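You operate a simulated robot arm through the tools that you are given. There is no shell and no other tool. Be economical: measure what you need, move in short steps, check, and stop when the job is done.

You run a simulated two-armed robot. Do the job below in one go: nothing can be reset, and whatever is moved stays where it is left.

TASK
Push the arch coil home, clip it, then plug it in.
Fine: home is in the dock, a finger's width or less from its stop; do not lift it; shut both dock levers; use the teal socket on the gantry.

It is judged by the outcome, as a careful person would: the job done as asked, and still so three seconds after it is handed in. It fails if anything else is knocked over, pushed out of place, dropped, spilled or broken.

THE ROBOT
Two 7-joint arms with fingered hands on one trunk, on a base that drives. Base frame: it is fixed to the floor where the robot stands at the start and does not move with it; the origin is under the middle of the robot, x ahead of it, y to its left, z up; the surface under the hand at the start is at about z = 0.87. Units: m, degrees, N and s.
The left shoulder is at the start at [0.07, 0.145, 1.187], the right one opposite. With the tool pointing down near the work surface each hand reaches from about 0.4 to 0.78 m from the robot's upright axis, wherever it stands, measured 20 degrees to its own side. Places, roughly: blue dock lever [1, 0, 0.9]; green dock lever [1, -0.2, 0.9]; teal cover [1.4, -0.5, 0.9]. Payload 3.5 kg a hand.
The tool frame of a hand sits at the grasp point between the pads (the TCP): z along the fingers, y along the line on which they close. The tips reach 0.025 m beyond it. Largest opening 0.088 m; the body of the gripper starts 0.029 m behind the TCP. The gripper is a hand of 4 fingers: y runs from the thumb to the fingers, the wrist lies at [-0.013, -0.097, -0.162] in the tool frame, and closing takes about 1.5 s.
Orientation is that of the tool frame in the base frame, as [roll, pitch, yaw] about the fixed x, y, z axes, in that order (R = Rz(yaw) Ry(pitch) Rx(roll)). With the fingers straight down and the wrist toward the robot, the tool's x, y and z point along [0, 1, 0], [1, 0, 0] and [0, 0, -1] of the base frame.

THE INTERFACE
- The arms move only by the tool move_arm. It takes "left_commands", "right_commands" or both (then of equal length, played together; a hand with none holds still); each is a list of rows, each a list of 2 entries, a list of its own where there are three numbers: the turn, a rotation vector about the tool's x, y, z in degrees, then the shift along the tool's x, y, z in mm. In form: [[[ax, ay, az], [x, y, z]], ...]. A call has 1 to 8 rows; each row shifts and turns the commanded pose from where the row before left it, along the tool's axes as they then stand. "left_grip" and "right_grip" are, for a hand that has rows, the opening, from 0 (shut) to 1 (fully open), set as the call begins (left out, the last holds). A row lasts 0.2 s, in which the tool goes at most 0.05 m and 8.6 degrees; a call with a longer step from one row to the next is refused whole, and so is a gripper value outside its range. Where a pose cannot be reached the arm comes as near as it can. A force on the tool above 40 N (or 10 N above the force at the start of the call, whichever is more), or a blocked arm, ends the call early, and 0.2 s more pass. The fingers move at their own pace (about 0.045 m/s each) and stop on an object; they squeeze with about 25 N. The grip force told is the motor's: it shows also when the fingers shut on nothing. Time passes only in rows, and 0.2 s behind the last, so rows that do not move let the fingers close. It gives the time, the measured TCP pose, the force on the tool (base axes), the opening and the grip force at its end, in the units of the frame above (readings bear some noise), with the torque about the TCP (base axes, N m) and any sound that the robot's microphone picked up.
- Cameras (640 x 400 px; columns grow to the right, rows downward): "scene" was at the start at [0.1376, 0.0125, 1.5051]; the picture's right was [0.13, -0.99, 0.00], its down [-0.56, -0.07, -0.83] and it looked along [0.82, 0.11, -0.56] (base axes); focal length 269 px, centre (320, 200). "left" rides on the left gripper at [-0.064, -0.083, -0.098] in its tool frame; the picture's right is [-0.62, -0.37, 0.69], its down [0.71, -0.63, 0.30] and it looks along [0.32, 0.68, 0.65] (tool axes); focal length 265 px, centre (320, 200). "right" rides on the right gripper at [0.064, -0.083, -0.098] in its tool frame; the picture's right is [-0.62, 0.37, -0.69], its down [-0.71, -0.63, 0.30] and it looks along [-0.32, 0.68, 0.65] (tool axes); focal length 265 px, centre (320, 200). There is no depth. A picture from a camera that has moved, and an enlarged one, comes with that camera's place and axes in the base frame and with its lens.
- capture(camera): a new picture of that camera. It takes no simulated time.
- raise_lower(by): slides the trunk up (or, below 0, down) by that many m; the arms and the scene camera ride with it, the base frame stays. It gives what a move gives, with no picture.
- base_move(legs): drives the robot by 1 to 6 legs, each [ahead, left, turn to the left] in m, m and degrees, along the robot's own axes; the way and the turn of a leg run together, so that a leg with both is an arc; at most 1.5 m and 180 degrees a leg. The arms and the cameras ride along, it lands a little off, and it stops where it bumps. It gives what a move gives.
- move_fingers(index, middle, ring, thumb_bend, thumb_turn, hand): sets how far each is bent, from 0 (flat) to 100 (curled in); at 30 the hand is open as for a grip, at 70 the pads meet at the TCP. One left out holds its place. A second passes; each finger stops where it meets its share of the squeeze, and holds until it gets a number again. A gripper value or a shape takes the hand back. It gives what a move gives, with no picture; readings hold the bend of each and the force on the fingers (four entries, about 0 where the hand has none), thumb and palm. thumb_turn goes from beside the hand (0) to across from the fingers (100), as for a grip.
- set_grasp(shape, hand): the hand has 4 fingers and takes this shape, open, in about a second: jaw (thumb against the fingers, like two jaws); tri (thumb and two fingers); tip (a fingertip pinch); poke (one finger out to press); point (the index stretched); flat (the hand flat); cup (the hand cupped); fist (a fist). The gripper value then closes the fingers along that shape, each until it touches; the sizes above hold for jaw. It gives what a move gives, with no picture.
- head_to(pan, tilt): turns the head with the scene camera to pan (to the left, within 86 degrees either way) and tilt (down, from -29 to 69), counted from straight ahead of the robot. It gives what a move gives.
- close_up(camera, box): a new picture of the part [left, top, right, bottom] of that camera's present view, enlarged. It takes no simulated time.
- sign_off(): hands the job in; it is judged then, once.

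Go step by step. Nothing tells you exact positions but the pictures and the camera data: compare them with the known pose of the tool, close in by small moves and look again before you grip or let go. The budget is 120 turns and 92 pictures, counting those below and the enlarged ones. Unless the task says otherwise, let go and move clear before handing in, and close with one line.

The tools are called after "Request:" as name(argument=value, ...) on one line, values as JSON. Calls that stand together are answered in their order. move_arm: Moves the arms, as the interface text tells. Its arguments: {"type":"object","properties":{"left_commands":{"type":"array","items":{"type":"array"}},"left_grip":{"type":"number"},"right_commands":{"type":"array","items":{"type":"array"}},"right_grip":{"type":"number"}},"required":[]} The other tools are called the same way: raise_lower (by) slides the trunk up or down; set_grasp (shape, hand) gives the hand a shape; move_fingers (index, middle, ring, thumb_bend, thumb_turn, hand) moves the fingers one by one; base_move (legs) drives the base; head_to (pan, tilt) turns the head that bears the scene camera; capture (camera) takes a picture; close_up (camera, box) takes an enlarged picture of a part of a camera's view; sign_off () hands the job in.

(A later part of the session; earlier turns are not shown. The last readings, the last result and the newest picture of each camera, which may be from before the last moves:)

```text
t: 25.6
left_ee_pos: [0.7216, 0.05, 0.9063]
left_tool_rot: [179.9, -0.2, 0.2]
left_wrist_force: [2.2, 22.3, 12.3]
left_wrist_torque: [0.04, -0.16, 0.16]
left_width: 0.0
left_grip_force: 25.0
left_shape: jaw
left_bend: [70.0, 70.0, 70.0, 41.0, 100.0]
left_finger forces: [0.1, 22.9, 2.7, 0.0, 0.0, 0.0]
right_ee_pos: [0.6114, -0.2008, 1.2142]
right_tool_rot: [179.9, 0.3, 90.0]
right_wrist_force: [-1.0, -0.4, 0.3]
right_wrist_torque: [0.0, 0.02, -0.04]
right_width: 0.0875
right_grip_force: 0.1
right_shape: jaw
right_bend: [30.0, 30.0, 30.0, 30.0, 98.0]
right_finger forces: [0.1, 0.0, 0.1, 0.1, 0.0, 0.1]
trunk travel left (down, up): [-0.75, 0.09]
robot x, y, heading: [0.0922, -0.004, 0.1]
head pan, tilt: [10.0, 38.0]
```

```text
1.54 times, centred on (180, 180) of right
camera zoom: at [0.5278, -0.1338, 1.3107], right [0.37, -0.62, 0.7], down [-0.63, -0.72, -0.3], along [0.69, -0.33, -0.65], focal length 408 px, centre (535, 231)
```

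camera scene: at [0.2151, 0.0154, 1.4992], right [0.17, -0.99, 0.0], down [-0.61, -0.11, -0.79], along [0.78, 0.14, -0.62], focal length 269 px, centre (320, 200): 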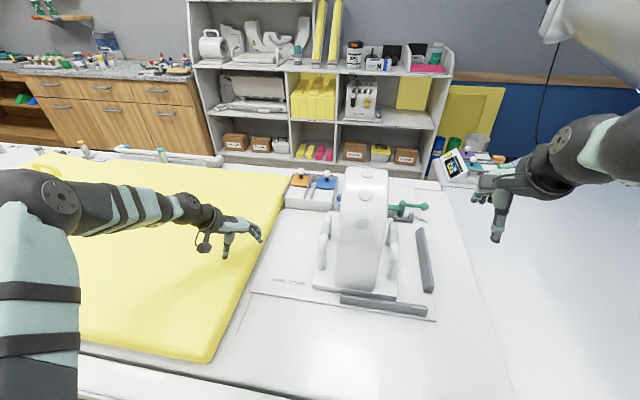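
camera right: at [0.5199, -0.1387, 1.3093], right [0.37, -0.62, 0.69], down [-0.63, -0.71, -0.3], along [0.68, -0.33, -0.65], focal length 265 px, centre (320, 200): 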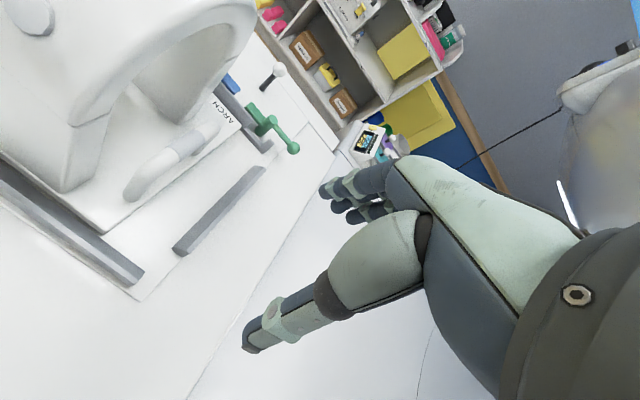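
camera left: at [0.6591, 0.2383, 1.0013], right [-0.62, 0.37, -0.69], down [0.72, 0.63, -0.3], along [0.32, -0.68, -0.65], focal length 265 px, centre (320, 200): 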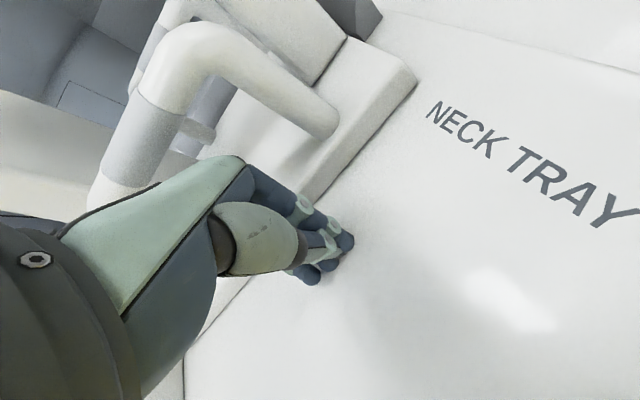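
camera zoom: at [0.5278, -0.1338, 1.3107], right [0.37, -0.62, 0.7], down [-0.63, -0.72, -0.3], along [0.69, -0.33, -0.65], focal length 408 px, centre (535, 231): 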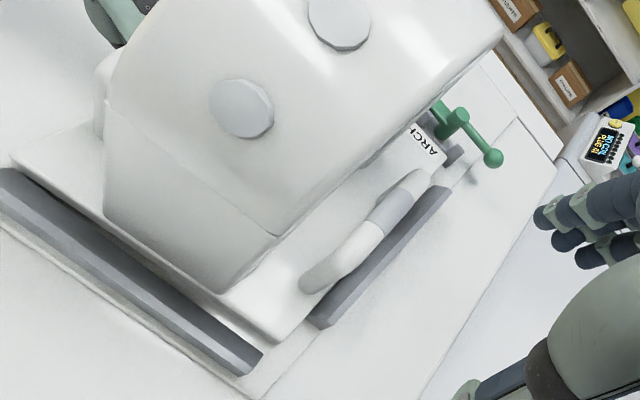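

The force rose to 22 N, so the coil is against its stop. I back the hand off and raise it.

Request:
move_arm(left_commands=[[[0, 0, 0], [0, -20, 0]], [[0, 0, 0], [0, -45, 0]], [[0, 0, 0], [0, -45, 0]], [[0, 0, 0], [0, 0, -45]], [[0, 0, 0], [0, 0, -45]], [[0, 0, 0], [-20, 0, -45]], [[0, 0, 0], [-30, 0, -40]], [[0, 0, 0], [-45, 0, -20]]])

Request:
close_up(camera="scene", box=[260, 130, 460, 330])

Request:
capture(camera="left")

```text
t: 27.4
left_ee_pos: [0.6228, 0.1519, 1.0971]
left_tool_rot: [180.0, -0.2, 0.0]
left_wrist_force: [-0.9, -0.2, 0.2]
left_wrist_torque: [-0.02, -0.03, -0.01]
left_width: 0.0
left_grip_force: 25.0
left_shape: jaw
left_bend: [70.0, 70.0, 70.0, 42.0, 100.0]
left_finger forces: [0.1, 0.0, 0.0, 0.1, 0.1, 0.0]
right_ee_pos: [0.611, -0.2043, 1.214]
right_tool_rot: [179.9, -0.1, 89.8]
right_wrist_force: [0.9, -0.9, -0.5]
right_wrist_torque: [-0.02, -0.02, 0.02]
right_width: 0.088
right_grip_force: 0.0
right_shape: jaw
right_bend: [30.0, 30.0, 30.0, 30.0, 98.0]
right_finger forces: [0.0, 0.0, 0.0, 0.0, 0.1, 0.0]
trunk travel left (down, up): [-0.75, 0.09]
robot x, y, heading: [0.0922, 0.0012, -0.4]
head pan, tilt: [10.0, 38.0]
```

```text
2.00 times, centred on (360, 230) of scene
camera zoom: at [0.2218, 0.015, 1.4994], right [0.17, -0.99, 0.0], down [-0.6, -0.11, -0.79], along [0.78, 0.14, -0.61], focal length 538 px, centre (240, 140)
```

zoom: 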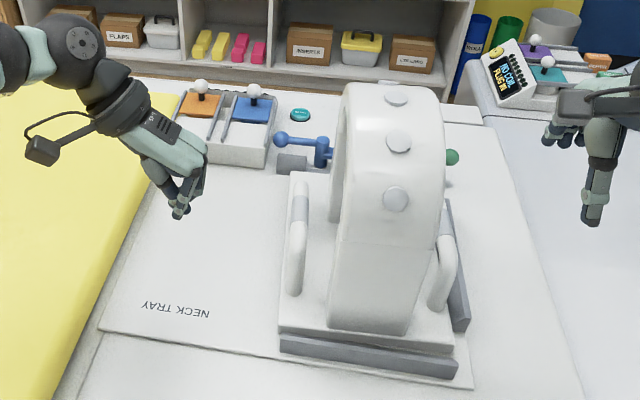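

```text
58 pictures are left
camera left: at [0.5585, 0.2368, 1.1945], right [-0.62, 0.37, -0.69], down [0.72, 0.63, -0.3], along [0.33, -0.68, -0.65], focal length 265 px, centre (320, 200)
```

left: 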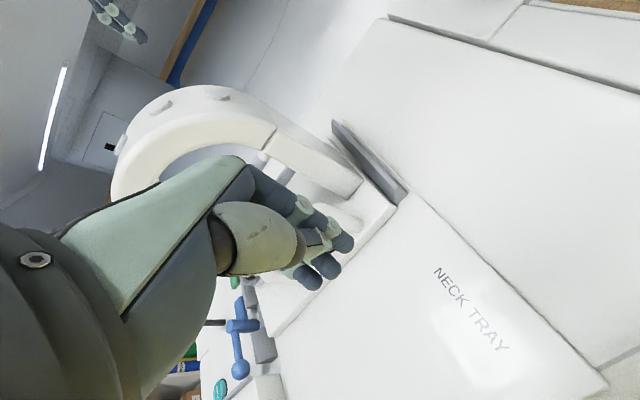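

The coil sits flush with the rail's start, so it is home. Now I back off and drive around the left end of the table to work from behind.

Request:
base_move(legs=[[-0.44, 0, 0], [0, 1.2, 0], [0, 1.2, 0], [0, 0, 180]])

Request:
head_to(pan=40, tilt=30)

Request:
capture(camera="scene")

```text
t: 49.0
left_ee_pos: [-0.9552, 2.2618, 1.0949]
left_tool_rot: [-180.0, 0.0, -176.2]
left_wrist_force: [-0.1, 1.4, -0.4]
left_wrist_torque: [0.02, -0.03, 0.0]
left_width: 0.0
left_grip_force: 25.1
left_shape: jaw
left_bend: [70.0, 70.0, 70.0, 42.0, 100.0]
left_finger forces: [0.0, 0.1, 0.0, 0.1, 0.0, 0.1]
right_ee_pos: [-0.9683, 2.6183, 1.2109]
right_tool_rot: [-180.0, 0.0, -86.2]
right_wrist_force: [0.4, 0.0, -0.4]
right_wrist_torque: [-0.02, -0.03, 0.0]
right_width: 0.0878
right_grip_force: 0.0
right_shape: jaw
right_bend: [30.0, 30.0, 30.0, 30.0, 98.0]
right_finger forces: [0.0, 0.0, 0.0, 0.1, 0.0, 0.0]
trunk travel left (down, up): [-0.75, 0.09]
robot x, y, heading: [-0.4322, 2.4505, -176.0]
head pan, tilt: [10.0, 38.0]
```

```text
t: 50.0
left_ee_pos: [-0.9558, 2.2606, 1.0947]
left_tool_rot: [180.0, 0.0, -176.3]
left_wrist_force: [0.6, 0.2, -0.4]
left_wrist_torque: [0.01, 0.0, 0.02]
left_width: 0.0
left_grip_force: 25.5
left_shape: jaw
left_bend: [70.0, 70.0, 70.0, 42.0, 100.0]
left_finger forces: [0.0, 0.1, 0.0, 0.0, 0.1, 0.0]
right_ee_pos: [-0.9667, 2.619, 1.2116]
right_tool_rot: [-180.0, 0.1, -86.2]
right_wrist_force: [-0.2, -0.4, 0.7]
right_wrist_torque: [0.0, 0.02, -0.05]
right_width: 0.0876
right_grip_force: 0.1
right_shape: jaw
right_bend: [30.0, 30.0, 30.0, 30.0, 98.0]
right_finger forces: [0.0, 0.1, 0.1, 0.0, 0.1, 0.0]
trunk travel left (down, up): [-0.75, 0.09]
robot x, y, heading: [-0.4322, 2.4501, -176.0]
head pan, tilt: [40.0, 30.0]
```

```text
57 pictures are left
camera scene: at [-0.5484, 2.386, 1.5115], right [-0.69, 0.72, 0.0], down [0.36, 0.35, -0.87], along [-0.63, -0.6, -0.5], focal length 269 px, centre (320, 200)
```

scene: 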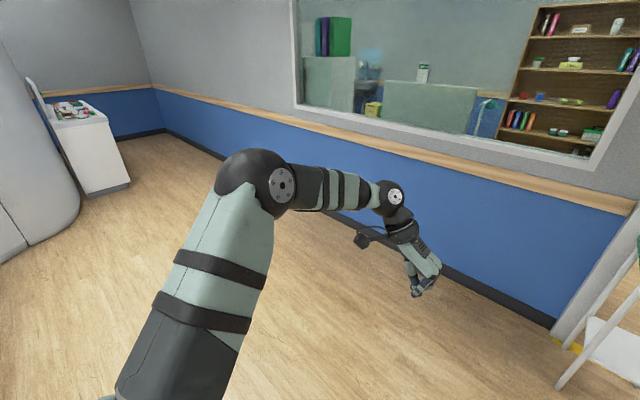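

Request:
base_move(legs=[[0, 0, 88]])

Request:
head_to(pan=45, tilt=25)

Request:
capture(camera="scene")

```text
t: 54.1
left_ee_pos: [-0.2693, 1.9195, 1.0949]
left_tool_rot: [179.9, 0.1, -88.9]
left_wrist_force: [0.1, 0.2, -0.2]
left_wrist_torque: [-0.02, -0.03, -0.02]
left_width: 0.0
left_grip_force: 25.2
left_shape: jaw
left_bend: [70.0, 70.0, 70.0, 42.0, 100.0]
left_finger forces: [0.0, 0.0, 0.0, 0.0, 0.0, 0.0]
right_ee_pos: [-0.6274, 1.9254, 1.2107]
right_tool_rot: [-180.0, -0.1, 1.0]
right_wrist_force: [0.0, -0.1, 0.0]
right_wrist_torque: [0.01, 0.0, -0.03]
right_width: 0.0875
right_grip_force: 0.1
right_shape: jaw
right_bend: [30.0, 30.0, 30.0, 30.0, 98.0]
right_finger forces: [0.0, 0.0, 0.0, 0.1, 0.1, 0.1]
trunk travel left (down, up): [-0.75, 0.09]
robot x, y, heading: [-0.4335, 2.4542, -89.3]
head pan, tilt: [40.0, 30.0]
```

```text
t: 54.7
left_ee_pos: [-0.268, 1.9185, 1.0951]
left_tool_rot: [-180.0, 0.0, -89.1]
left_wrist_force: [0.4, -0.7, 0.3]
left_wrist_torque: [0.01, -0.01, -0.02]
left_width: 0.0
left_grip_force: 24.5
left_shape: jaw
left_bend: [70.0, 70.0, 70.0, 42.0, 100.0]
left_finger forces: [0.0, 0.0, 0.1, 0.0, 0.0, 0.0]
right_ee_pos: [-0.6258, 1.9238, 1.211]
right_tool_rot: [180.0, 0.0, 1.1]
right_wrist_force: [-0.3, -1.2, -0.2]
right_wrist_torque: [-0.01, 0.01, -0.02]
right_width: 0.0878
right_grip_force: 0.0
right_shape: jaw
right_bend: [30.0, 30.0, 30.0, 30.0, 98.0]
right_finger forces: [0.0, 0.0, 0.1, 0.1, 0.1, 0.0]
trunk travel left (down, up): [-0.75, 0.09]
robot x, y, heading: [-0.4363, 2.4538, -89.0]
head pan, tilt: [45.0, 25.0]
```

```text
56 pictures are left
camera scene: at [-0.3657, 2.3375, 1.5195], right [-0.69, -0.72, 0.0], down [-0.3, 0.29, -0.91], along [0.65, -0.63, -0.42], focal length 269 px, centre (320, 200)
```

scene: 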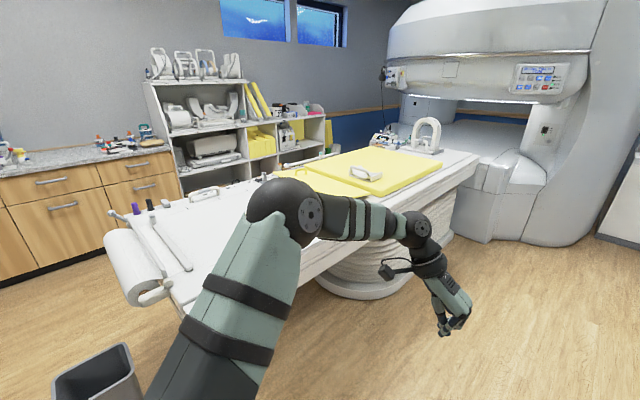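

A waste bin stands near the table end, so I'll swing wider. I'll move back first and look at the bin.

Request:
base_move(legs=[[-0.6, 0, 0]])

Request:
head_to(pan=75, tilt=40)

Request:
capture(camera="scene")

```text
t: 58.1
left_ee_pos: [-0.2786, 2.5161, 1.0953]
left_tool_rot: [179.9, -0.1, -89.0]
left_wrist_force: [-0.3, 0.1, 0.5]
left_wrist_torque: [-0.03, 0.02, 0.03]
left_width: 0.0001
left_grip_force: 25.2
left_shape: jaw
left_bend: [70.0, 70.0, 70.0, 42.0, 100.0]
left_finger forces: [0.1, 0.0, 0.0, 0.1, 0.0, 0.0]
right_ee_pos: [-0.6377, 2.5211, 1.2114]
right_tool_rot: [-180.0, -0.1, 1.0]
right_wrist_force: [-0.6, 0.9, -0.1]
right_wrist_torque: [-0.02, -0.05, -0.02]
right_width: 0.0876
right_grip_force: 0.1
right_shape: jaw
right_bend: [30.0, 30.0, 30.0, 30.0, 98.0]
right_finger forces: [0.0, 0.0, 0.0, 0.1, 0.0, 0.0]
trunk travel left (down, up): [-0.75, 0.09]
robot x, y, heading: [-0.4403, 3.0526, -89.1]
head pan, tilt: [45.0, 25.0]
```

```text
t: 59.0
left_ee_pos: [-0.2798, 2.5168, 1.095]
left_tool_rot: [-180.0, 0.0, -89.0]
left_wrist_force: [-0.2, -0.8, 0.0]
left_wrist_torque: [-0.02, -0.04, -0.01]
left_width: 0.0001
left_grip_force: 24.9
left_shape: jaw
left_bend: [70.0, 70.0, 70.0, 42.0, 100.0]
left_finger forces: [0.1, 0.0, 0.0, 0.0, 0.1, 0.0]
right_ee_pos: [-0.6364, 2.5214, 1.2113]
right_tool_rot: [179.9, -0.1, 1.0]
right_wrist_force: [-0.1, 0.7, 0.2]
right_wrist_torque: [0.01, -0.01, -0.01]
right_width: 0.0876
right_grip_force: 0.1
right_shape: jaw
right_bend: [30.0, 30.0, 30.0, 30.0, 98.0]
right_finger forces: [0.0, 0.0, 0.0, 0.0, 0.0, 0.0]
trunk travel left (down, up): [-0.75, 0.09]
robot x, y, heading: [-0.4452, 3.0498, -88.8]
head pan, tilt: [75.0, 40.0]
```

```text
55 pictures are left
camera scene: at [-0.3601, 2.9789, 1.4962], right [-0.24, -0.97, 0.0], down [-0.62, 0.16, -0.77], along [0.74, -0.19, -0.64], focal length 269 px, centre (320, 200)
```

scene: 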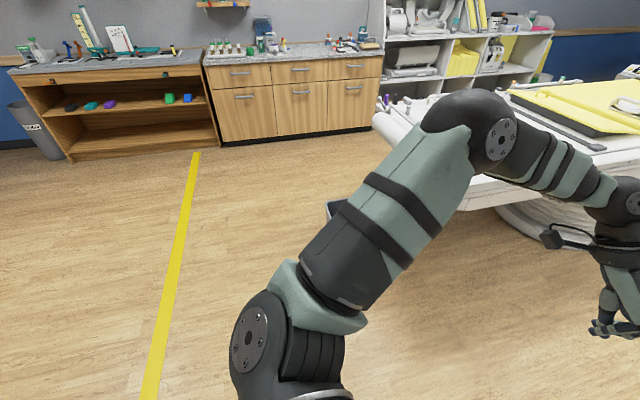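

Request:
base_move(legs=[[-0.1, 0, 0], [0, 1.1, 0], [0, 1.1, 0], [0, 0, -90]])

Request:
head_to(pan=70, tilt=25)

Request:
capture(camera="scene")

```text
t: 74.7
left_ee_pos: [1.2192, 3.0433, 1.0947]
left_tool_rot: [180.0, 0.0, 175.5]
left_wrist_force: [0.3, 0.3, -0.4]
left_wrist_torque: [0.0, -0.03, -0.03]
left_width: 0.0
left_grip_force: 25.2
left_shape: jaw
left_bend: [70.0, 70.0, 70.0, 42.0, 100.0]
left_finger forces: [0.0, 0.1, 0.0, 0.1, 0.1, 0.0]
right_ee_pos: [1.2591, 3.3999, 1.2123]
right_tool_rot: [180.0, 0.0, -94.5]
right_wrist_force: [-0.1, 0.2, -0.6]
right_wrist_torque: [0.0, 0.01, 0.0]
right_width: 0.0875
right_grip_force: 0.0
right_shape: jaw
right_bend: [30.0, 30.0, 30.0, 30.0, 98.0]
right_finger forces: [0.0, 0.0, 0.0, 0.0, 0.0, 0.0]
trunk travel left (down, up): [-0.75, 0.09]
robot x, y, heading: [1.7648, 3.1589, 175.5]
head pan, tilt: [75.0, 40.0]
```

```text
t: 75.5
left_ee_pos: [1.221, 3.0445, 1.0937]
left_tool_rot: [-179.9, 0.0, 175.5]
left_wrist_force: [-0.6, -0.3, 1.2]
left_wrist_torque: [0.0, 0.02, -0.01]
left_width: 0.0
left_grip_force: 25.4
left_shape: jaw
left_bend: [70.0, 70.0, 70.0, 42.0, 100.0]
left_finger forces: [0.0, 0.1, 0.1, 0.1, 0.0, 0.0]
right_ee_pos: [1.2593, 3.4007, 1.2113]
right_tool_rot: [-180.0, 0.1, -94.3]
right_wrist_force: [-0.2, 0.8, 0.9]
right_wrist_torque: [0.02, -0.02, 0.02]
right_width: 0.0878
right_grip_force: 0.1
right_shape: jaw
right_bend: [30.0, 30.0, 30.0, 30.0, 98.0]
right_finger forces: [0.1, 0.0, 0.0, 0.0, 0.0, 0.0]
trunk travel left (down, up): [-0.75, 0.09]
robot x, y, heading: [1.7626, 3.1591, 175.7]
head pan, tilt: [70.0, 25.0]
```

```text
54 pictures are left
camera scene: at [1.6759, 3.0776, 1.5194], right [-0.91, 0.41, 0.0], down [0.17, 0.39, -0.91], along [-0.37, -0.83, -0.42], focal length 269 px, centre (320, 200)
```

scene: 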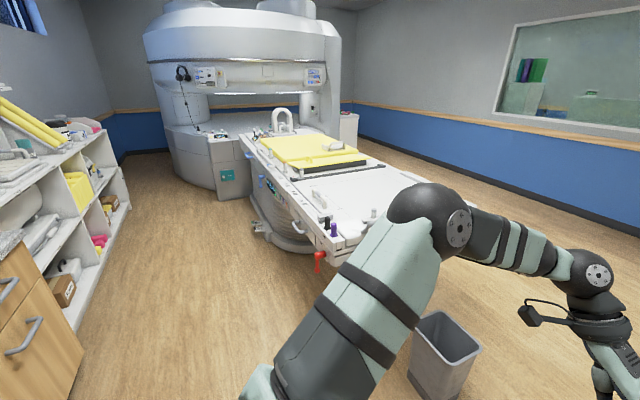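

Clear aisle behind the table. I'll back away slightly so the hands clear the table edge and drive along it.

Request:
base_move(legs=[[-0.14, 0, 4.5], [0, 1.5, 0], [0, 1.35, 0]])

Request:
head_to(pan=25, tilt=35)

Request:
capture(camera="scene")

```text
t: 90.2
left_ee_pos: [1.3116, 0.1529, 1.0941]
left_tool_rot: [-179.9, 0.0, 178.6]
left_wrist_force: [0.5, 0.5, 0.2]
left_wrist_torque: [-0.01, -0.03, 0.02]
left_width: 0.0
left_grip_force: 25.4
left_shape: jaw
left_bend: [70.0, 70.0, 70.0, 42.0, 100.0]
left_finger forces: [0.1, 0.1, 0.1, 0.1, 0.0, 0.0]
right_ee_pos: [1.3314, 0.5109, 1.211]
right_tool_rot: [180.0, 0.0, -91.3]
right_wrist_force: [0.5, -0.5, 1.0]
right_wrist_torque: [0.03, -0.02, -0.02]
right_width: 0.0876
right_grip_force: 0.0
right_shape: jaw
right_bend: [30.0, 30.0, 30.0, 30.0, 98.0]
right_finger forces: [0.1, 0.1, 0.0, 0.0, 0.0, 0.0]
trunk travel left (down, up): [-0.75, 0.09]
robot x, y, heading: [1.85, 0.2937, 178.5]
head pan, tilt: [70.0, 25.0]
```

```text
t: 91.3
left_ee_pos: [1.3121, 0.1533, 1.0944]
left_tool_rot: [179.9, 0.0, 178.6]
left_wrist_force: [0.1, 0.6, 0.3]
left_wrist_torque: [-0.01, -0.02, 0.03]
left_width: 0.0
left_grip_force: 25.2
left_shape: jaw
left_bend: [70.0, 70.0, 70.0, 42.0, 100.0]
left_finger forces: [0.0, 0.0, 0.0, 0.0, 0.0, 0.0]
right_ee_pos: [1.3318, 0.5102, 1.2121]
right_tool_rot: [-179.9, -0.1, -91.3]
right_wrist_force: [-0.1, 0.9, -2.0]
right_wrist_torque: [0.02, -0.03, 0.01]
right_width: 0.0877
right_grip_force: 0.0
right_shape: jaw
right_bend: [30.0, 30.0, 30.0, 30.0, 98.0]
right_finger forces: [0.1, 0.1, 0.0, 0.0, 0.1, 0.1]
trunk travel left (down, up): [-0.75, 0.09]
robot x, y, heading: [1.8486, 0.2954, 178.7]
head pan, tilt: [25.0, 35.0]
```

```text
53 pictures are left
camera scene: at [1.7186, 0.2608, 1.5037], right [-0.4, 0.92, 0.0], down [0.53, 0.23, -0.82], along [-0.75, -0.33, -0.57], focal length 269 px, centre (320, 200)
```

scene: 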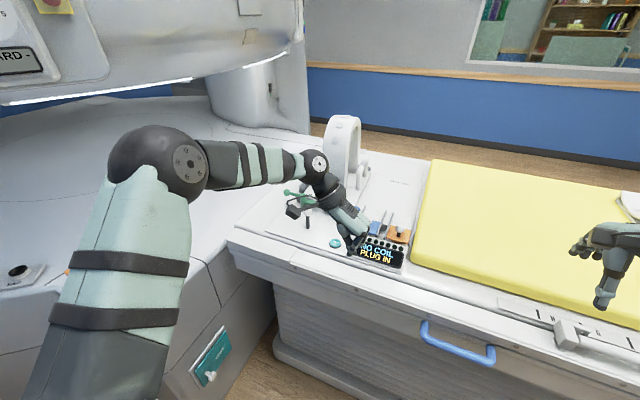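

Request:
head_to(pan=65, tilt=45)

Request:
capture(camera="scene")

Request:
head_to(pan=15, tilt=35)

Request:
close_up(camera="scene", box=[160, 100, 400, 250])

```text
t: 92.4
left_ee_pos: [1.3113, 0.1531, 1.0942]
left_tool_rot: [180.0, 0.0, 178.5]
left_wrist_force: [-0.3, -0.3, -0.6]
left_wrist_torque: [-0.03, 0.05, -0.01]
left_width: 0.0
left_grip_force: 24.8
left_shape: jaw
left_bend: [70.0, 70.0, 70.0, 42.0, 100.0]
left_finger forces: [0.0, 0.0, 0.1, 0.0, 0.0, 0.1]
right_ee_pos: [1.3334, 0.5099, 1.2105]
right_tool_rot: [-180.0, 0.0, -91.3]
right_wrist_force: [-0.7, 0.1, -0.3]
right_wrist_torque: [0.0, -0.01, -0.01]
right_width: 0.0876
right_grip_force: 0.1
right_shape: jaw
right_bend: [30.0, 30.0, 30.0, 30.0, 98.0]
right_finger forces: [0.0, 0.0, 0.1, 0.0, 0.0, 0.1]
trunk travel left (down, up): [-0.75, 0.09]
robot x, y, heading: [1.8509, 0.2981, 178.7]
head pan, tilt: [65.0, 45.0]
```

```text
52 pictures are left
camera scene: at [1.763, 0.2233, 1.4889], right [-0.9, 0.44, 0.0], down [0.31, 0.63, -0.71], along [-0.31, -0.63, -0.71], focal length 269 px, centre (320, 200)
```

scene: 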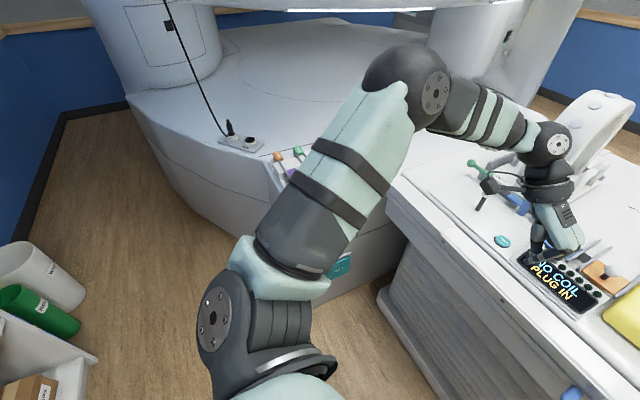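

```text
t: 93.6
left_ee_pos: [1.3115, 0.1516, 1.0952]
left_tool_rot: [179.9, 0.0, 178.7]
left_wrist_force: [0.5, -0.5, 0.2]
left_wrist_torque: [0.04, 0.02, 0.01]
left_width: 0.0
left_grip_force: 25.5
left_shape: jaw
left_bend: [70.0, 70.0, 70.0, 42.0, 100.0]
left_finger forces: [0.1, 0.0, 0.0, 0.1, 0.0, 0.0]
right_ee_pos: [1.3313, 0.5093, 1.2114]
right_tool_rot: [180.0, 0.0, -91.3]
right_wrist_force: [-0.1, 0.2, 0.4]
right_wrist_torque: [0.03, 0.0, 0.0]
right_width: 0.0875
right_grip_force: 0.0
right_shape: jaw
right_bend: [30.0, 30.0, 30.0, 30.0, 98.0]
right_finger forces: [0.0, 0.0, 0.0, 0.0, 0.0, 0.1]
trunk travel left (down, up): [-0.75, 0.09]
robot x, y, heading: [1.8534, 0.2966, 178.5]
head pan, tilt: [15.0, 35.0]
```

```text
2.67 times, centred on (280, 175) of scene
camera zoom: at [1.7137, 0.2752, 1.5037], right [-0.24, 0.97, 0.0], down [0.56, 0.14, -0.82], along [-0.8, -0.19, -0.57], focal length 717 px, centre (427, 267)
```

zoom: 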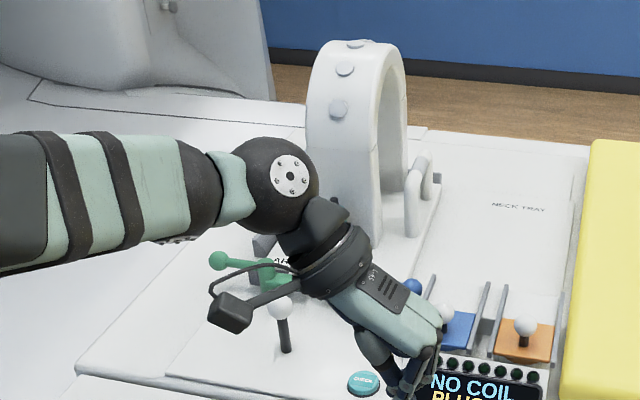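

I need the left hand in its standard orientation with its camera looking at the dock, so I'll turn it back 90°, lift it, and step the base along.

Request:
move_arm(left_commands=[[[0, 0, -8.5], [0, 0, -20]], [[0, 0, -8.5], [0, 0, -20]], [[0, 0, -8.5], [0, 0, -20]], [[0, 0, -8.5], [0, 0, -20]], [[0, 0, -8.5], [0, 0, -20]], [[0, 0, -8.5], [0, 0, -20]], [[0, 0, -8.5], [0, 0, -20]], [[0, 0, -8.5], [0, 0, 0]]], left_grip=1)

Request:
move_arm(left_commands=[[[0, 0, -8.5], [0, 0, 0]], [[0, 0, -8.5], [0, 0, 0]], [[0, 0, -4], [0, 0, 0]], [[0, 0, 0], [0, 0, 0]]])

Request:
base_move(legs=[[0, 0.3, 1.5]])

Request:
capture(camera="left")

Request:
capture(camera="scene")

```text
t: 95.4
left_ee_pos: [1.311, 0.153, 1.2363]
left_tool_rot: [179.9, -0.1, -113.2]
left_wrist_force: [-0.2, -0.2, 0.4]
left_wrist_torque: [-0.04, 0.03, 0.02]
left_width: 0.0876
left_grip_force: 0.1
left_shape: jaw
left_bend: [30.0, 30.0, 30.0, 30.0, 98.0]
left_finger forces: [0.0, 0.1, 0.0, 0.0, 0.1, 0.0]
right_ee_pos: [1.3325, 0.5112, 1.2116]
right_tool_rot: [179.9, -0.1, -91.3]
right_wrist_force: [-0.1, 0.0, -0.8]
right_wrist_torque: [0.0, -0.03, 0.04]
right_width: 0.0875
right_grip_force: 0.1
right_shape: jaw
right_bend: [30.0, 30.0, 30.0, 30.0, 98.0]
right_finger forces: [0.0, 0.1, 0.1, 0.0, 0.0, 0.1]
trunk travel left (down, up): [-0.75, 0.09]
robot x, y, heading: [1.8482, 0.2909, 178.7]
head pan, tilt: [15.0, 35.0]
```

```text
t: 96.4
left_ee_pos: [1.3123, 0.153, 1.2353]
left_tool_rot: [179.9, 0.0, -92.3]
left_wrist_force: [-0.3, 0.2, -0.6]
left_wrist_torque: [-0.01, -0.01, -0.01]
left_width: 0.0876
left_grip_force: 0.0
left_shape: jaw
left_bend: [30.0, 30.0, 30.0, 30.0, 98.0]
left_finger forces: [0.1, 0.0, 0.1, 0.1, 0.0, 0.0]
right_ee_pos: [1.3319, 0.5086, 1.2122]
right_tool_rot: [-179.9, 0.0, -91.3]
right_wrist_force: [0.2, -0.1, -0.2]
right_wrist_torque: [0.01, -0.03, 0.03]
right_width: 0.0878
right_grip_force: 0.1
right_shape: jaw
right_bend: [30.0, 30.0, 30.0, 30.0, 98.0]
right_finger forces: [0.0, 0.0, 0.1, 0.0, 0.0, 0.0]
trunk travel left (down, up): [-0.75, 0.09]
robot x, y, heading: [1.8508, 0.2967, 178.9]
head pan, tilt: [15.0, 35.0]
```

```text
t: 98.4
left_ee_pos: [1.3133, -0.1701, 1.2352]
left_tool_rot: [-180.0, -0.2, -90.8]
left_wrist_force: [0.2, -0.2, 0.4]
left_wrist_torque: [-0.01, -0.01, 0.02]
left_width: 0.0876
left_grip_force: 0.1
left_shape: jaw
left_bend: [30.0, 30.0, 30.0, 30.0, 98.0]
left_finger forces: [0.1, 0.1, 0.0, 0.0, 0.1, 0.0]
right_ee_pos: [1.3233, 0.1897, 1.2104]
right_tool_rot: [-180.0, -0.2, -89.7]
right_wrist_force: [0.6, 0.5, 0.3]
right_wrist_torque: [-0.01, 0.03, -0.04]
right_width: 0.0875
right_grip_force: 0.0
right_shape: jaw
right_bend: [30.0, 30.0, 30.0, 30.0, 98.0]
right_finger forces: [0.0, 0.0, 0.0, 0.0, 0.0, 0.0]
trunk travel left (down, up): [-0.75, 0.09]
robot x, y, heading: [1.8481, -0.0174, -179.4]
head pan, tilt: [15.0, 35.0]
```

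```text
50 pictures are left
camera left: at [1.3981, -0.1051, 1.3329], right [0.38, 0.61, -0.69], down [0.62, -0.72, -0.3], along [-0.69, -0.32, -0.65], focal length 265 px, centre (320, 200)
```

left: 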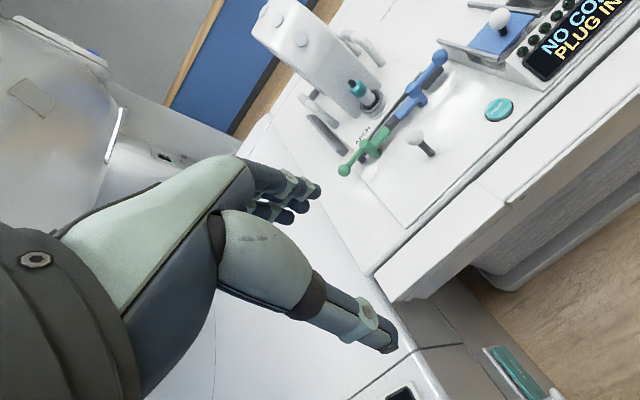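

```text
49 pictures are left
camera scene: at [1.7115, -0.0338, 1.5037], right [-0.26, 0.96, 0.0], down [0.55, 0.15, -0.82], along [-0.79, -0.22, -0.57], focal length 269 px, centre (320, 200)
```

scene: 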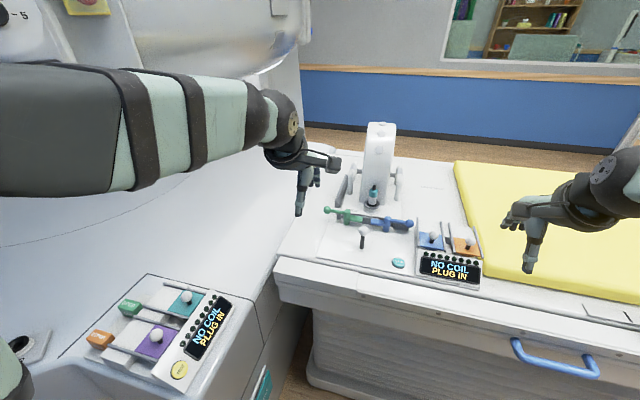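

Request:
close_up(camera="scene", box=[70, 260, 250, 390])

Request:
close_up(camera="scene", box=[310, 120, 430, 270])

Request:
close_up(camera="left", box=[310, 20, 530, 190])

```text
3.08 times, centred on (160, 325) of scene
camera zoom: at [1.7115, -0.0338, 1.5037], right [-0.26, 0.96, 0.0], down [0.55, 0.15, -0.82], along [-0.79, -0.22, -0.57], focal length 827 px, centre (812, -185)
```

zoom: 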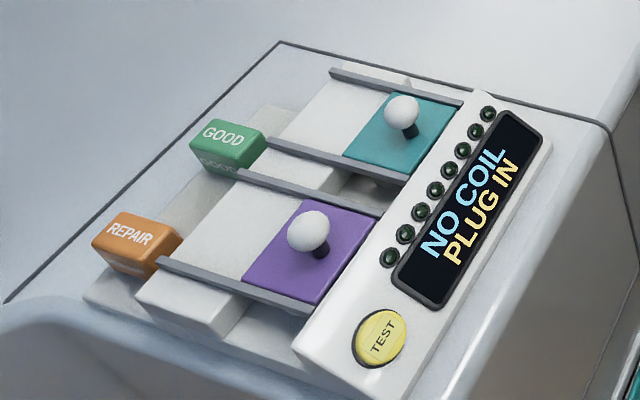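

```text
2.67 times, centred on (370, 195) of scene
camera zoom: at [1.7115, -0.0338, 1.5037], right [-0.26, 0.96, 0.0], down [0.55, 0.15, -0.82], along [-0.79, -0.22, -0.57], focal length 717 px, centre (187, 213)
```

zoom: 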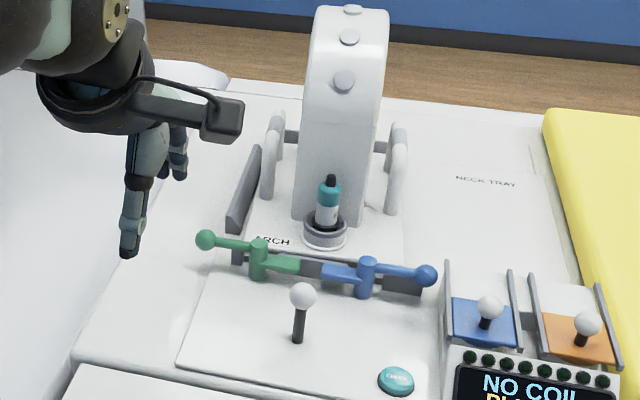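

```text
2.35 times, centred on (420, 105) of left
camera zoom: at [1.3981, -0.1051, 1.3329], right [0.38, 0.61, -0.69], down [0.62, -0.72, -0.3], along [-0.69, -0.32, -0.65], focal length 624 px, centre (85, 424)
```

zoom: 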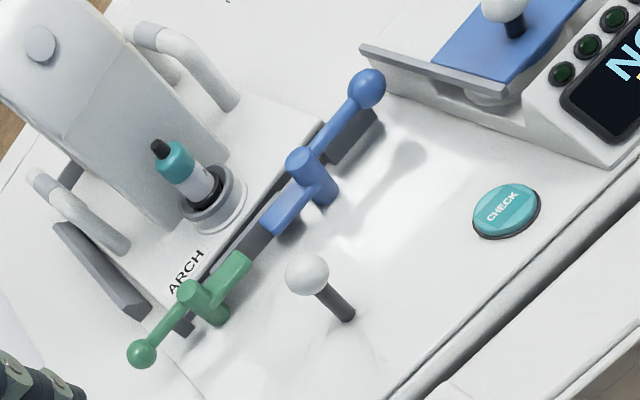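

Everything is visible now: the plug stands in a cup on the coil base, the levers' tongues lie along the dock bar (open), and the gantry panel has teal and purple sliding covers. I'll drive closer to reach the levers, keeping clear of the gantry.

Request:
base_move(legs=[[0.26, -0.05, 0]])

Request:
set_grasp(shape="poke", hand="left")

Request:
capture(camera="left")

Request:
capture(camera="scene")

```text
t: 100.3
left_ee_pos: [1.0656, -0.1309, 1.2363]
left_tool_rot: [180.0, 0.0, -90.1]
left_wrist_force: [0.6, 0.0, -0.6]
left_wrist_torque: [0.0, -0.06, -0.03]
left_width: 0.0877
left_grip_force: 0.1
left_shape: jaw
left_bend: [30.0, 30.0, 30.0, 30.0, 98.0]
left_finger forces: [0.1, 0.0, 0.0, 0.0, 0.1, 0.1]
right_ee_pos: [1.0716, 0.2272, 1.2133]
right_tool_rot: [179.9, 0.0, -89.2]
right_wrist_force: [-0.4, -0.3, -0.5]
right_wrist_torque: [-0.01, 0.02, 0.0]
right_width: 0.0875
right_grip_force: 0.0
right_shape: jaw
right_bend: [30.0, 30.0, 30.0, 30.0, 98.0]
right_finger forces: [0.1, 0.1, 0.1, 0.0, 0.0, 0.1]
trunk travel left (down, up): [-0.75, 0.09]
robot x, y, heading: [1.5946, 0.0356, -179.0]
head pan, tilt: [15.0, 35.0]
```

```text
t: 101.2
left_ee_pos: [1.0626, -0.1311, 1.2333]
left_tool_rot: [180.0, 0.0, -90.2]
left_wrist_force: [0.2, -0.9, 0.1]
left_wrist_torque: [0.02, -0.02, -0.02]
left_width: 0.0002
left_grip_force: 0.2
left_shape: poke
left_bend: [70.0, 70.0, 99.0, 100.0, 100.0]
left_finger forces: [0.1, 0.0, 0.0, 0.1, 0.0, 0.1]
right_ee_pos: [1.0686, 0.2281, 1.2109]
right_tool_rot: [180.0, 0.0, -89.2]
right_wrist_force: [-0.3, -0.5, -0.2]
right_wrist_torque: [0.0, 0.02, -0.04]
right_width: 0.0875
right_grip_force: 0.0
right_shape: jaw
right_bend: [30.0, 30.0, 30.0, 30.0, 98.0]
right_finger forces: [0.0, 0.0, 0.0, 0.1, 0.0, 0.1]
trunk travel left (down, up): [-0.75, 0.09]
robot x, y, heading: [1.5981, 0.034, -178.9]
head pan, tilt: [15.0, 35.0]
```

```text
45 pictures are left
camera left: at [1.1468, -0.0661, 1.3328], right [0.37, 0.62, -0.69], down [0.63, -0.72, -0.3], along [-0.69, -0.32, -0.65], focal length 265 px, centre (320, 200)
```

left: 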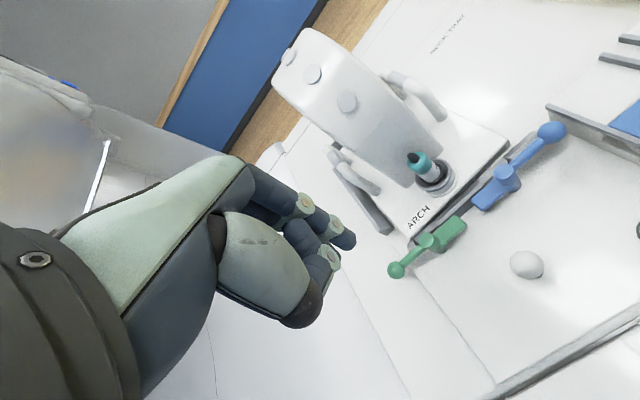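

```text
44 pictures are left
camera scene: at [1.4594, 0.0081, 1.5037], right [-0.27, 0.96, 0.0], down [0.55, 0.16, -0.82], along [-0.79, -0.22, -0.57], focal length 269 px, centre (320, 200)
```

scene: 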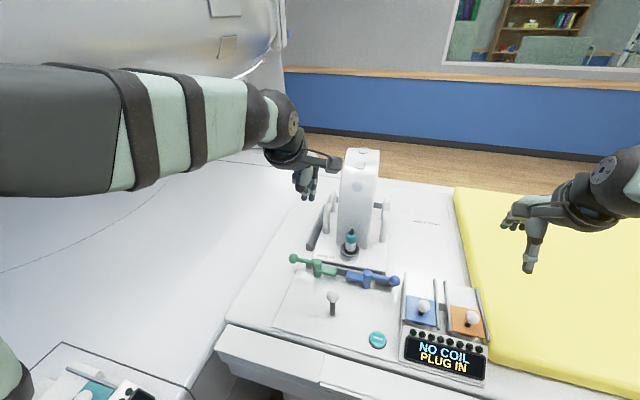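

Request:
move_arm(left_commands=[[[0, 0, 0], [26, 34, 0]], [[0, 0, 0], [26, 34, 0]], [[0, 0, 0], [26, 34, 0]], [[0, 0, 0], [26, 34, 0]], [[0, 0, 0], [0, 0, 48]], [[0, 0, 0], [0, 0, 48]], [[0, 0, 0], [0, 0, 48]], [[0, 0, 0], [0, 0, 48]]])

Request:
close_up(camera="scene", box=[240, 150, 420, 330])

Request:
capture(camera="left")

```text
t: 103.0
left_ee_pos: [0.9256, -0.2319, 1.0424]
left_tool_rot: [179.9, 0.0, -90.3]
left_wrist_force: [0.3, 0.4, -0.5]
left_wrist_torque: [0.03, 0.05, 0.01]
left_width: 0.0002
left_grip_force: 0.0
left_shape: poke
left_bend: [70.0, 70.0, 99.0, 100.0, 100.0]
left_finger forces: [0.0, 0.0, 0.0, 0.0, 0.1, 0.1]
right_ee_pos: [1.0684, 0.2269, 1.2112]
right_tool_rot: [-180.0, 0.0, -89.1]
right_wrist_force: [0.5, 0.0, 0.2]
right_wrist_torque: [0.02, -0.04, -0.03]
right_width: 0.0878
right_grip_force: 0.1
right_shape: jaw
right_bend: [30.0, 30.0, 30.0, 30.0, 98.0]
right_finger forces: [0.0, 0.1, 0.0, 0.0, 0.0, 0.0]
trunk travel left (down, up): [-0.75, 0.09]
robot x, y, heading: [1.5973, 0.028, -178.9]
head pan, tilt: [15.0, 35.0]
```

```text
2.22 times, centred on (330, 240) of scene
camera zoom: at [1.4582, 0.0075, 1.5036], right [-0.27, 0.96, 0.0], down [0.55, 0.16, -0.82], along [-0.79, -0.22, -0.57], focal length 598 px, centre (298, 111)
```

zoom: 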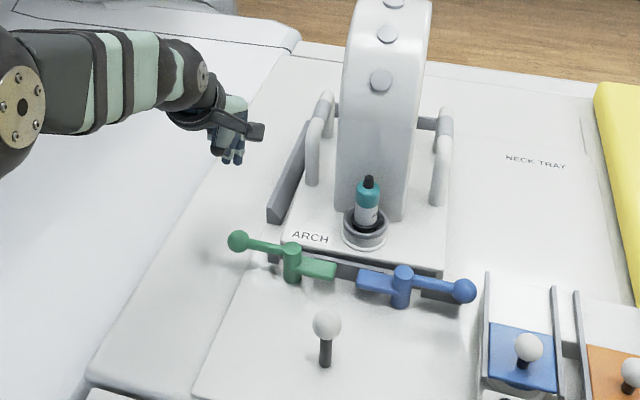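

```text
42 pictures are left
camera left: at [1.0096, -0.1672, 1.1411], right [0.37, 0.62, -0.69], down [0.63, -0.72, -0.31], along [-0.69, -0.32, -0.65], focal length 265 px, centre (320, 200)
```

left: 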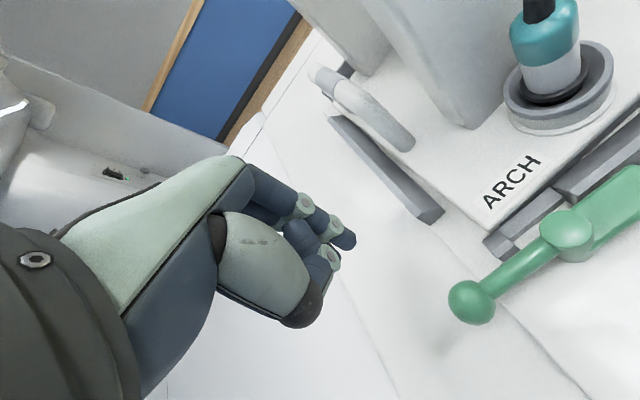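

Request:
move_arm(left_commands=[[[0, 0, 0], [0, 3, 36]], [[0, 0, 0], [0, 0, 36]], [[0, 0, 0], [0, 0, 36]], [[0, 0, 0], [0, 0, 0]]])

Request:
capture(camera="left")

```text
t: 104.0
left_ee_pos: [0.922, -0.232, 0.9346]
left_tool_rot: [179.9, 0.0, -90.2]
left_wrist_force: [-0.8, -0.8, 0.9]
left_wrist_torque: [0.03, 0.0, -0.04]
left_width: 0.0
left_grip_force: 0.1
left_shape: poke
left_bend: [70.0, 70.0, 99.0, 100.0, 100.0]
left_finger forces: [0.1, 0.0, 0.0, 0.1, 0.0, 0.0]
right_ee_pos: [1.069, 0.2268, 1.2116]
right_tool_rot: [179.8, -0.1, -89.1]
right_wrist_force: [0.8, -0.1, -0.1]
right_wrist_torque: [-0.03, 0.0, -0.01]
right_width: 0.0877
right_grip_force: 0.0
right_shape: jaw
right_bend: [30.0, 30.0, 30.0, 30.0, 98.0]
right_finger forces: [0.0, 0.1, 0.0, 0.0, 0.0, 0.1]
trunk travel left (down, up): [-0.75, 0.09]
robot x, y, heading: [1.5924, 0.0324, -178.8]
head pan, tilt: [15.0, 35.0]
```

```text
41 pictures are left
camera left: at [1.0074, -0.1674, 1.0326], right [0.37, 0.62, -0.69], down [0.63, -0.72, -0.31], along [-0.69, -0.32, -0.65], focal length 265 px, centre (320, 200)
```

left: 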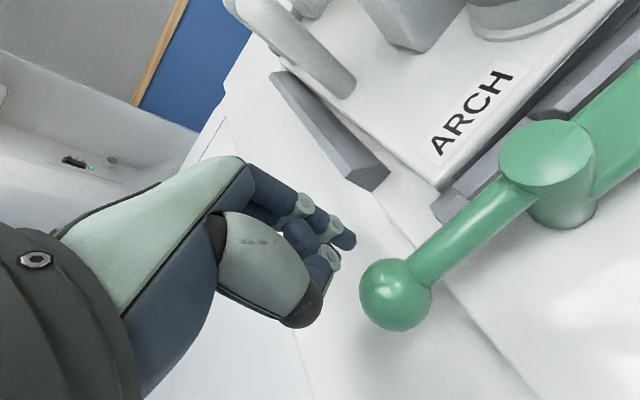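

Request:
move_arm(left_commands=[[[0, 0, 0], [-3, -14, 0]], [[0, 0, 0], [-3, -15, 0]], [[0, 0, 0], [-2, -13, 0]], [[0, 0, 0], [-2, -13, 0]], [[0, 0, 0], [-6, -12, 0]], [[0, 0, 0], [-6, -11, 0]], [[0, 0, 0], [0, 0, 0]]])

Request:
capture(camera="left")

```text
t: 105.6
left_ee_pos: [0.9987, -0.2115, 0.9344]
left_tool_rot: [179.9, 0.0, -90.2]
left_wrist_force: [0.0, -0.3, -0.1]
left_wrist_torque: [0.01, 0.04, 0.0]
left_width: 0.0
left_grip_force: 0.1
left_shape: poke
left_bend: [70.0, 70.0, 99.0, 100.0, 100.0]
left_finger forces: [0.2, 0.0, 0.1, 0.1, 0.1, 0.1]
right_ee_pos: [1.0685, 0.2278, 1.2118]
right_tool_rot: [-180.0, 0.0, -89.0]
right_wrist_force: [0.0, 0.5, -0.1]
right_wrist_torque: [-0.03, -0.03, 0.0]
right_width: 0.0876
right_grip_force: 0.0
right_shape: jaw
right_bend: [30.0, 30.0, 30.0, 30.0, 98.0]
right_finger forces: [0.1, 0.0, 0.1, 0.0, 0.1, 0.0]
trunk travel left (down, up): [-0.75, 0.09]
robot x, y, heading: [1.5957, 0.029, -178.9]
head pan, tilt: [15.0, 35.0]
```

```text
40 pictures are left
camera left: at [1.0838, -0.1476, 1.0325], right [0.37, 0.62, -0.69], down [0.63, -0.72, -0.3], along [-0.68, -0.32, -0.65], focal length 265 px, centre (320, 200)
```

left: 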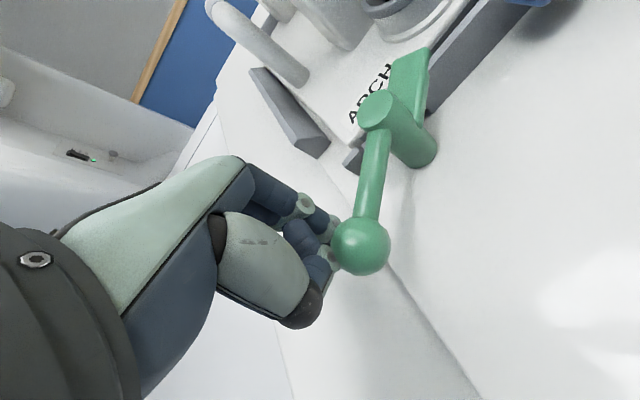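

The green lever is swinging and its tongue is coming over the plate. I continue the arc.

Request:
move_arm(left_commands=[[[0, 0, 0], [-9, -9, 0]], [[0, 0, 0], [-9, -9, 0]], [[0, 0, 0], [-10, -6, 0]], [[0, 0, 0], [-8, 0, 0]], [[0, 0, 0], [-8, 0, 0]], [[0, 0, 0], [0, 0, 0]]])

Request:
capture(camera="left")

```text
t: 107.0
left_ee_pos: [1.0257, -0.1697, 0.9367]
left_tool_rot: [179.9, 0.0, -90.3]
left_wrist_force: [-0.3, 0.4, 0.4]
left_wrist_torque: [0.01, 0.01, -0.01]
left_width: 0.0001
left_grip_force: 0.1
left_shape: poke
left_bend: [70.0, 70.0, 99.0, 100.0, 100.0]
left_finger forces: [0.0, 0.0, 0.1, 0.0, 0.1, 0.0]
right_ee_pos: [1.0704, 0.2273, 1.2117]
right_tool_rot: [179.9, 0.0, -89.0]
right_wrist_force: [-0.2, -0.2, -0.6]
right_wrist_torque: [0.04, 0.01, 0.02]
right_width: 0.0873
right_grip_force: 0.0
right_shape: jaw
right_bend: [30.0, 30.0, 30.0, 30.0, 98.0]
right_finger forces: [0.0, 0.0, 0.1, 0.0, 0.0, 0.0]
trunk travel left (down, up): [-0.75, 0.09]
robot x, y, heading: [1.595, 0.0304, -179.2]
head pan, tilt: [15.0, 35.0]
```

```text
39 pictures are left
camera left: at [1.11, -0.1047, 1.0341], right [0.37, 0.62, -0.69], down [0.63, -0.72, -0.3], along [-0.69, -0.32, -0.65], focal length 265 px, centre (320, 200)
```

left: 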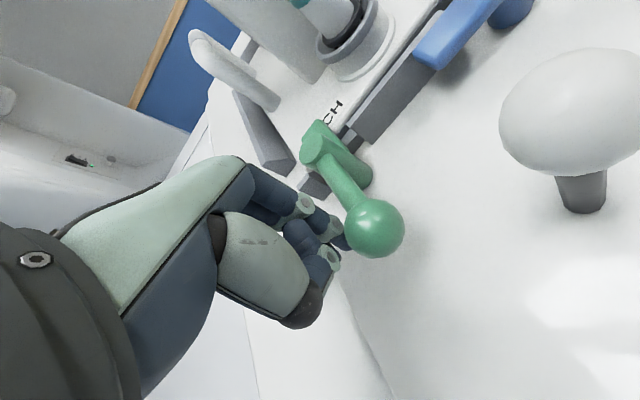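

Request:
move_arm(left_commands=[[[0, 0, 0], [-4, 0, 0]], [[0, 0, 0], [0, 0, 0]]])

```text
t: 107.6
left_ee_pos: [1.0247, -0.1657, 0.9354]
left_tool_rot: [179.9, 0.0, -90.2]
left_wrist_force: [-0.6, -0.1, 0.1]
left_wrist_torque: [0.02, 0.01, -0.01]
left_width: 0.0001
left_grip_force: 0.1
left_shape: poke
left_bend: [70.0, 70.0, 99.0, 100.0, 100.0]
left_finger forces: [0.0, 0.0, 0.1, 0.0, 0.0, 0.1]
right_ee_pos: [1.07, 0.2272, 1.2122]
right_tool_rot: [179.9, 0.0, -89.1]
right_wrist_force: [0.1, 0.5, -0.3]
right_wrist_torque: [0.02, 0.01, 0.01]
right_width: 0.0875
right_grip_force: 0.1
right_shape: jaw
right_bend: [30.0, 30.0, 30.0, 30.0, 98.0]
right_finger forces: [0.1, 0.0, 0.0, 0.0, 0.0, 0.0]
trunk travel left (down, up): [-0.75, 0.09]
robot x, y, heading: [1.5923, 0.0295, -179.3]
head pan, tilt: [15.0, 35.0]
```

Request:
move_arm(left_commands=[[[0, 0, 0], [30, 0, 0]], [[0, 0, 0], [20, 0, -30]], [[0, 0, 0], [0, 0, -45]], [[0, 0, 0], [0, 0, -45]], [[0, 0, 0], [0, 0, -45]]])

Request:
close_up(camera="scene", box=[270, 210, 430, 310])

```text
t: 108.8
left_ee_pos: [1.0244, -0.2155, 1.0991]
left_tool_rot: [179.9, 0.0, -90.1]
left_wrist_force: [-0.7, -0.5, -0.2]
left_wrist_torque: [-0.01, 0.04, 0.02]
left_width: 0.0001
left_grip_force: 0.0
left_shape: poke
left_bend: [70.0, 70.0, 99.0, 100.0, 100.0]
left_finger forces: [0.0, 0.0, 0.0, 0.0, 0.0, 0.0]
right_ee_pos: [1.0704, 0.2285, 1.2127]
right_tool_rot: [179.9, 0.0, -89.2]
right_wrist_force: [-0.3, 0.2, 0.2]
right_wrist_torque: [0.0, 0.01, 0.05]
right_width: 0.0877
right_grip_force: 0.1
right_shape: jaw
right_bend: [30.0, 30.0, 30.0, 30.0, 98.0]
right_finger forces: [0.0, 0.0, 0.0, 0.1, 0.0, 0.1]
trunk travel left (down, up): [-0.75, 0.09]
robot x, y, heading: [1.5941, 0.0287, -179.1]
head pan, tilt: [15.0, 35.0]
```

```text
4.00 times, centred on (350, 260) of scene
camera zoom: at [1.4614, 0.0078, 1.5038], right [-0.27, 0.96, 0.0], down [0.55, 0.16, -0.82], along [-0.79, -0.22, -0.57], focal length 1076 px, centre (200, -40)
```

zoom: 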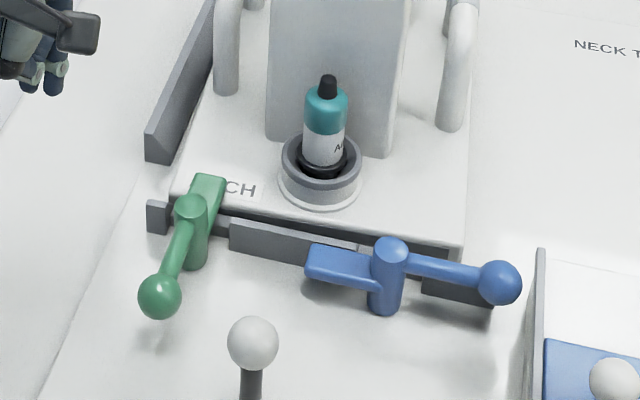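

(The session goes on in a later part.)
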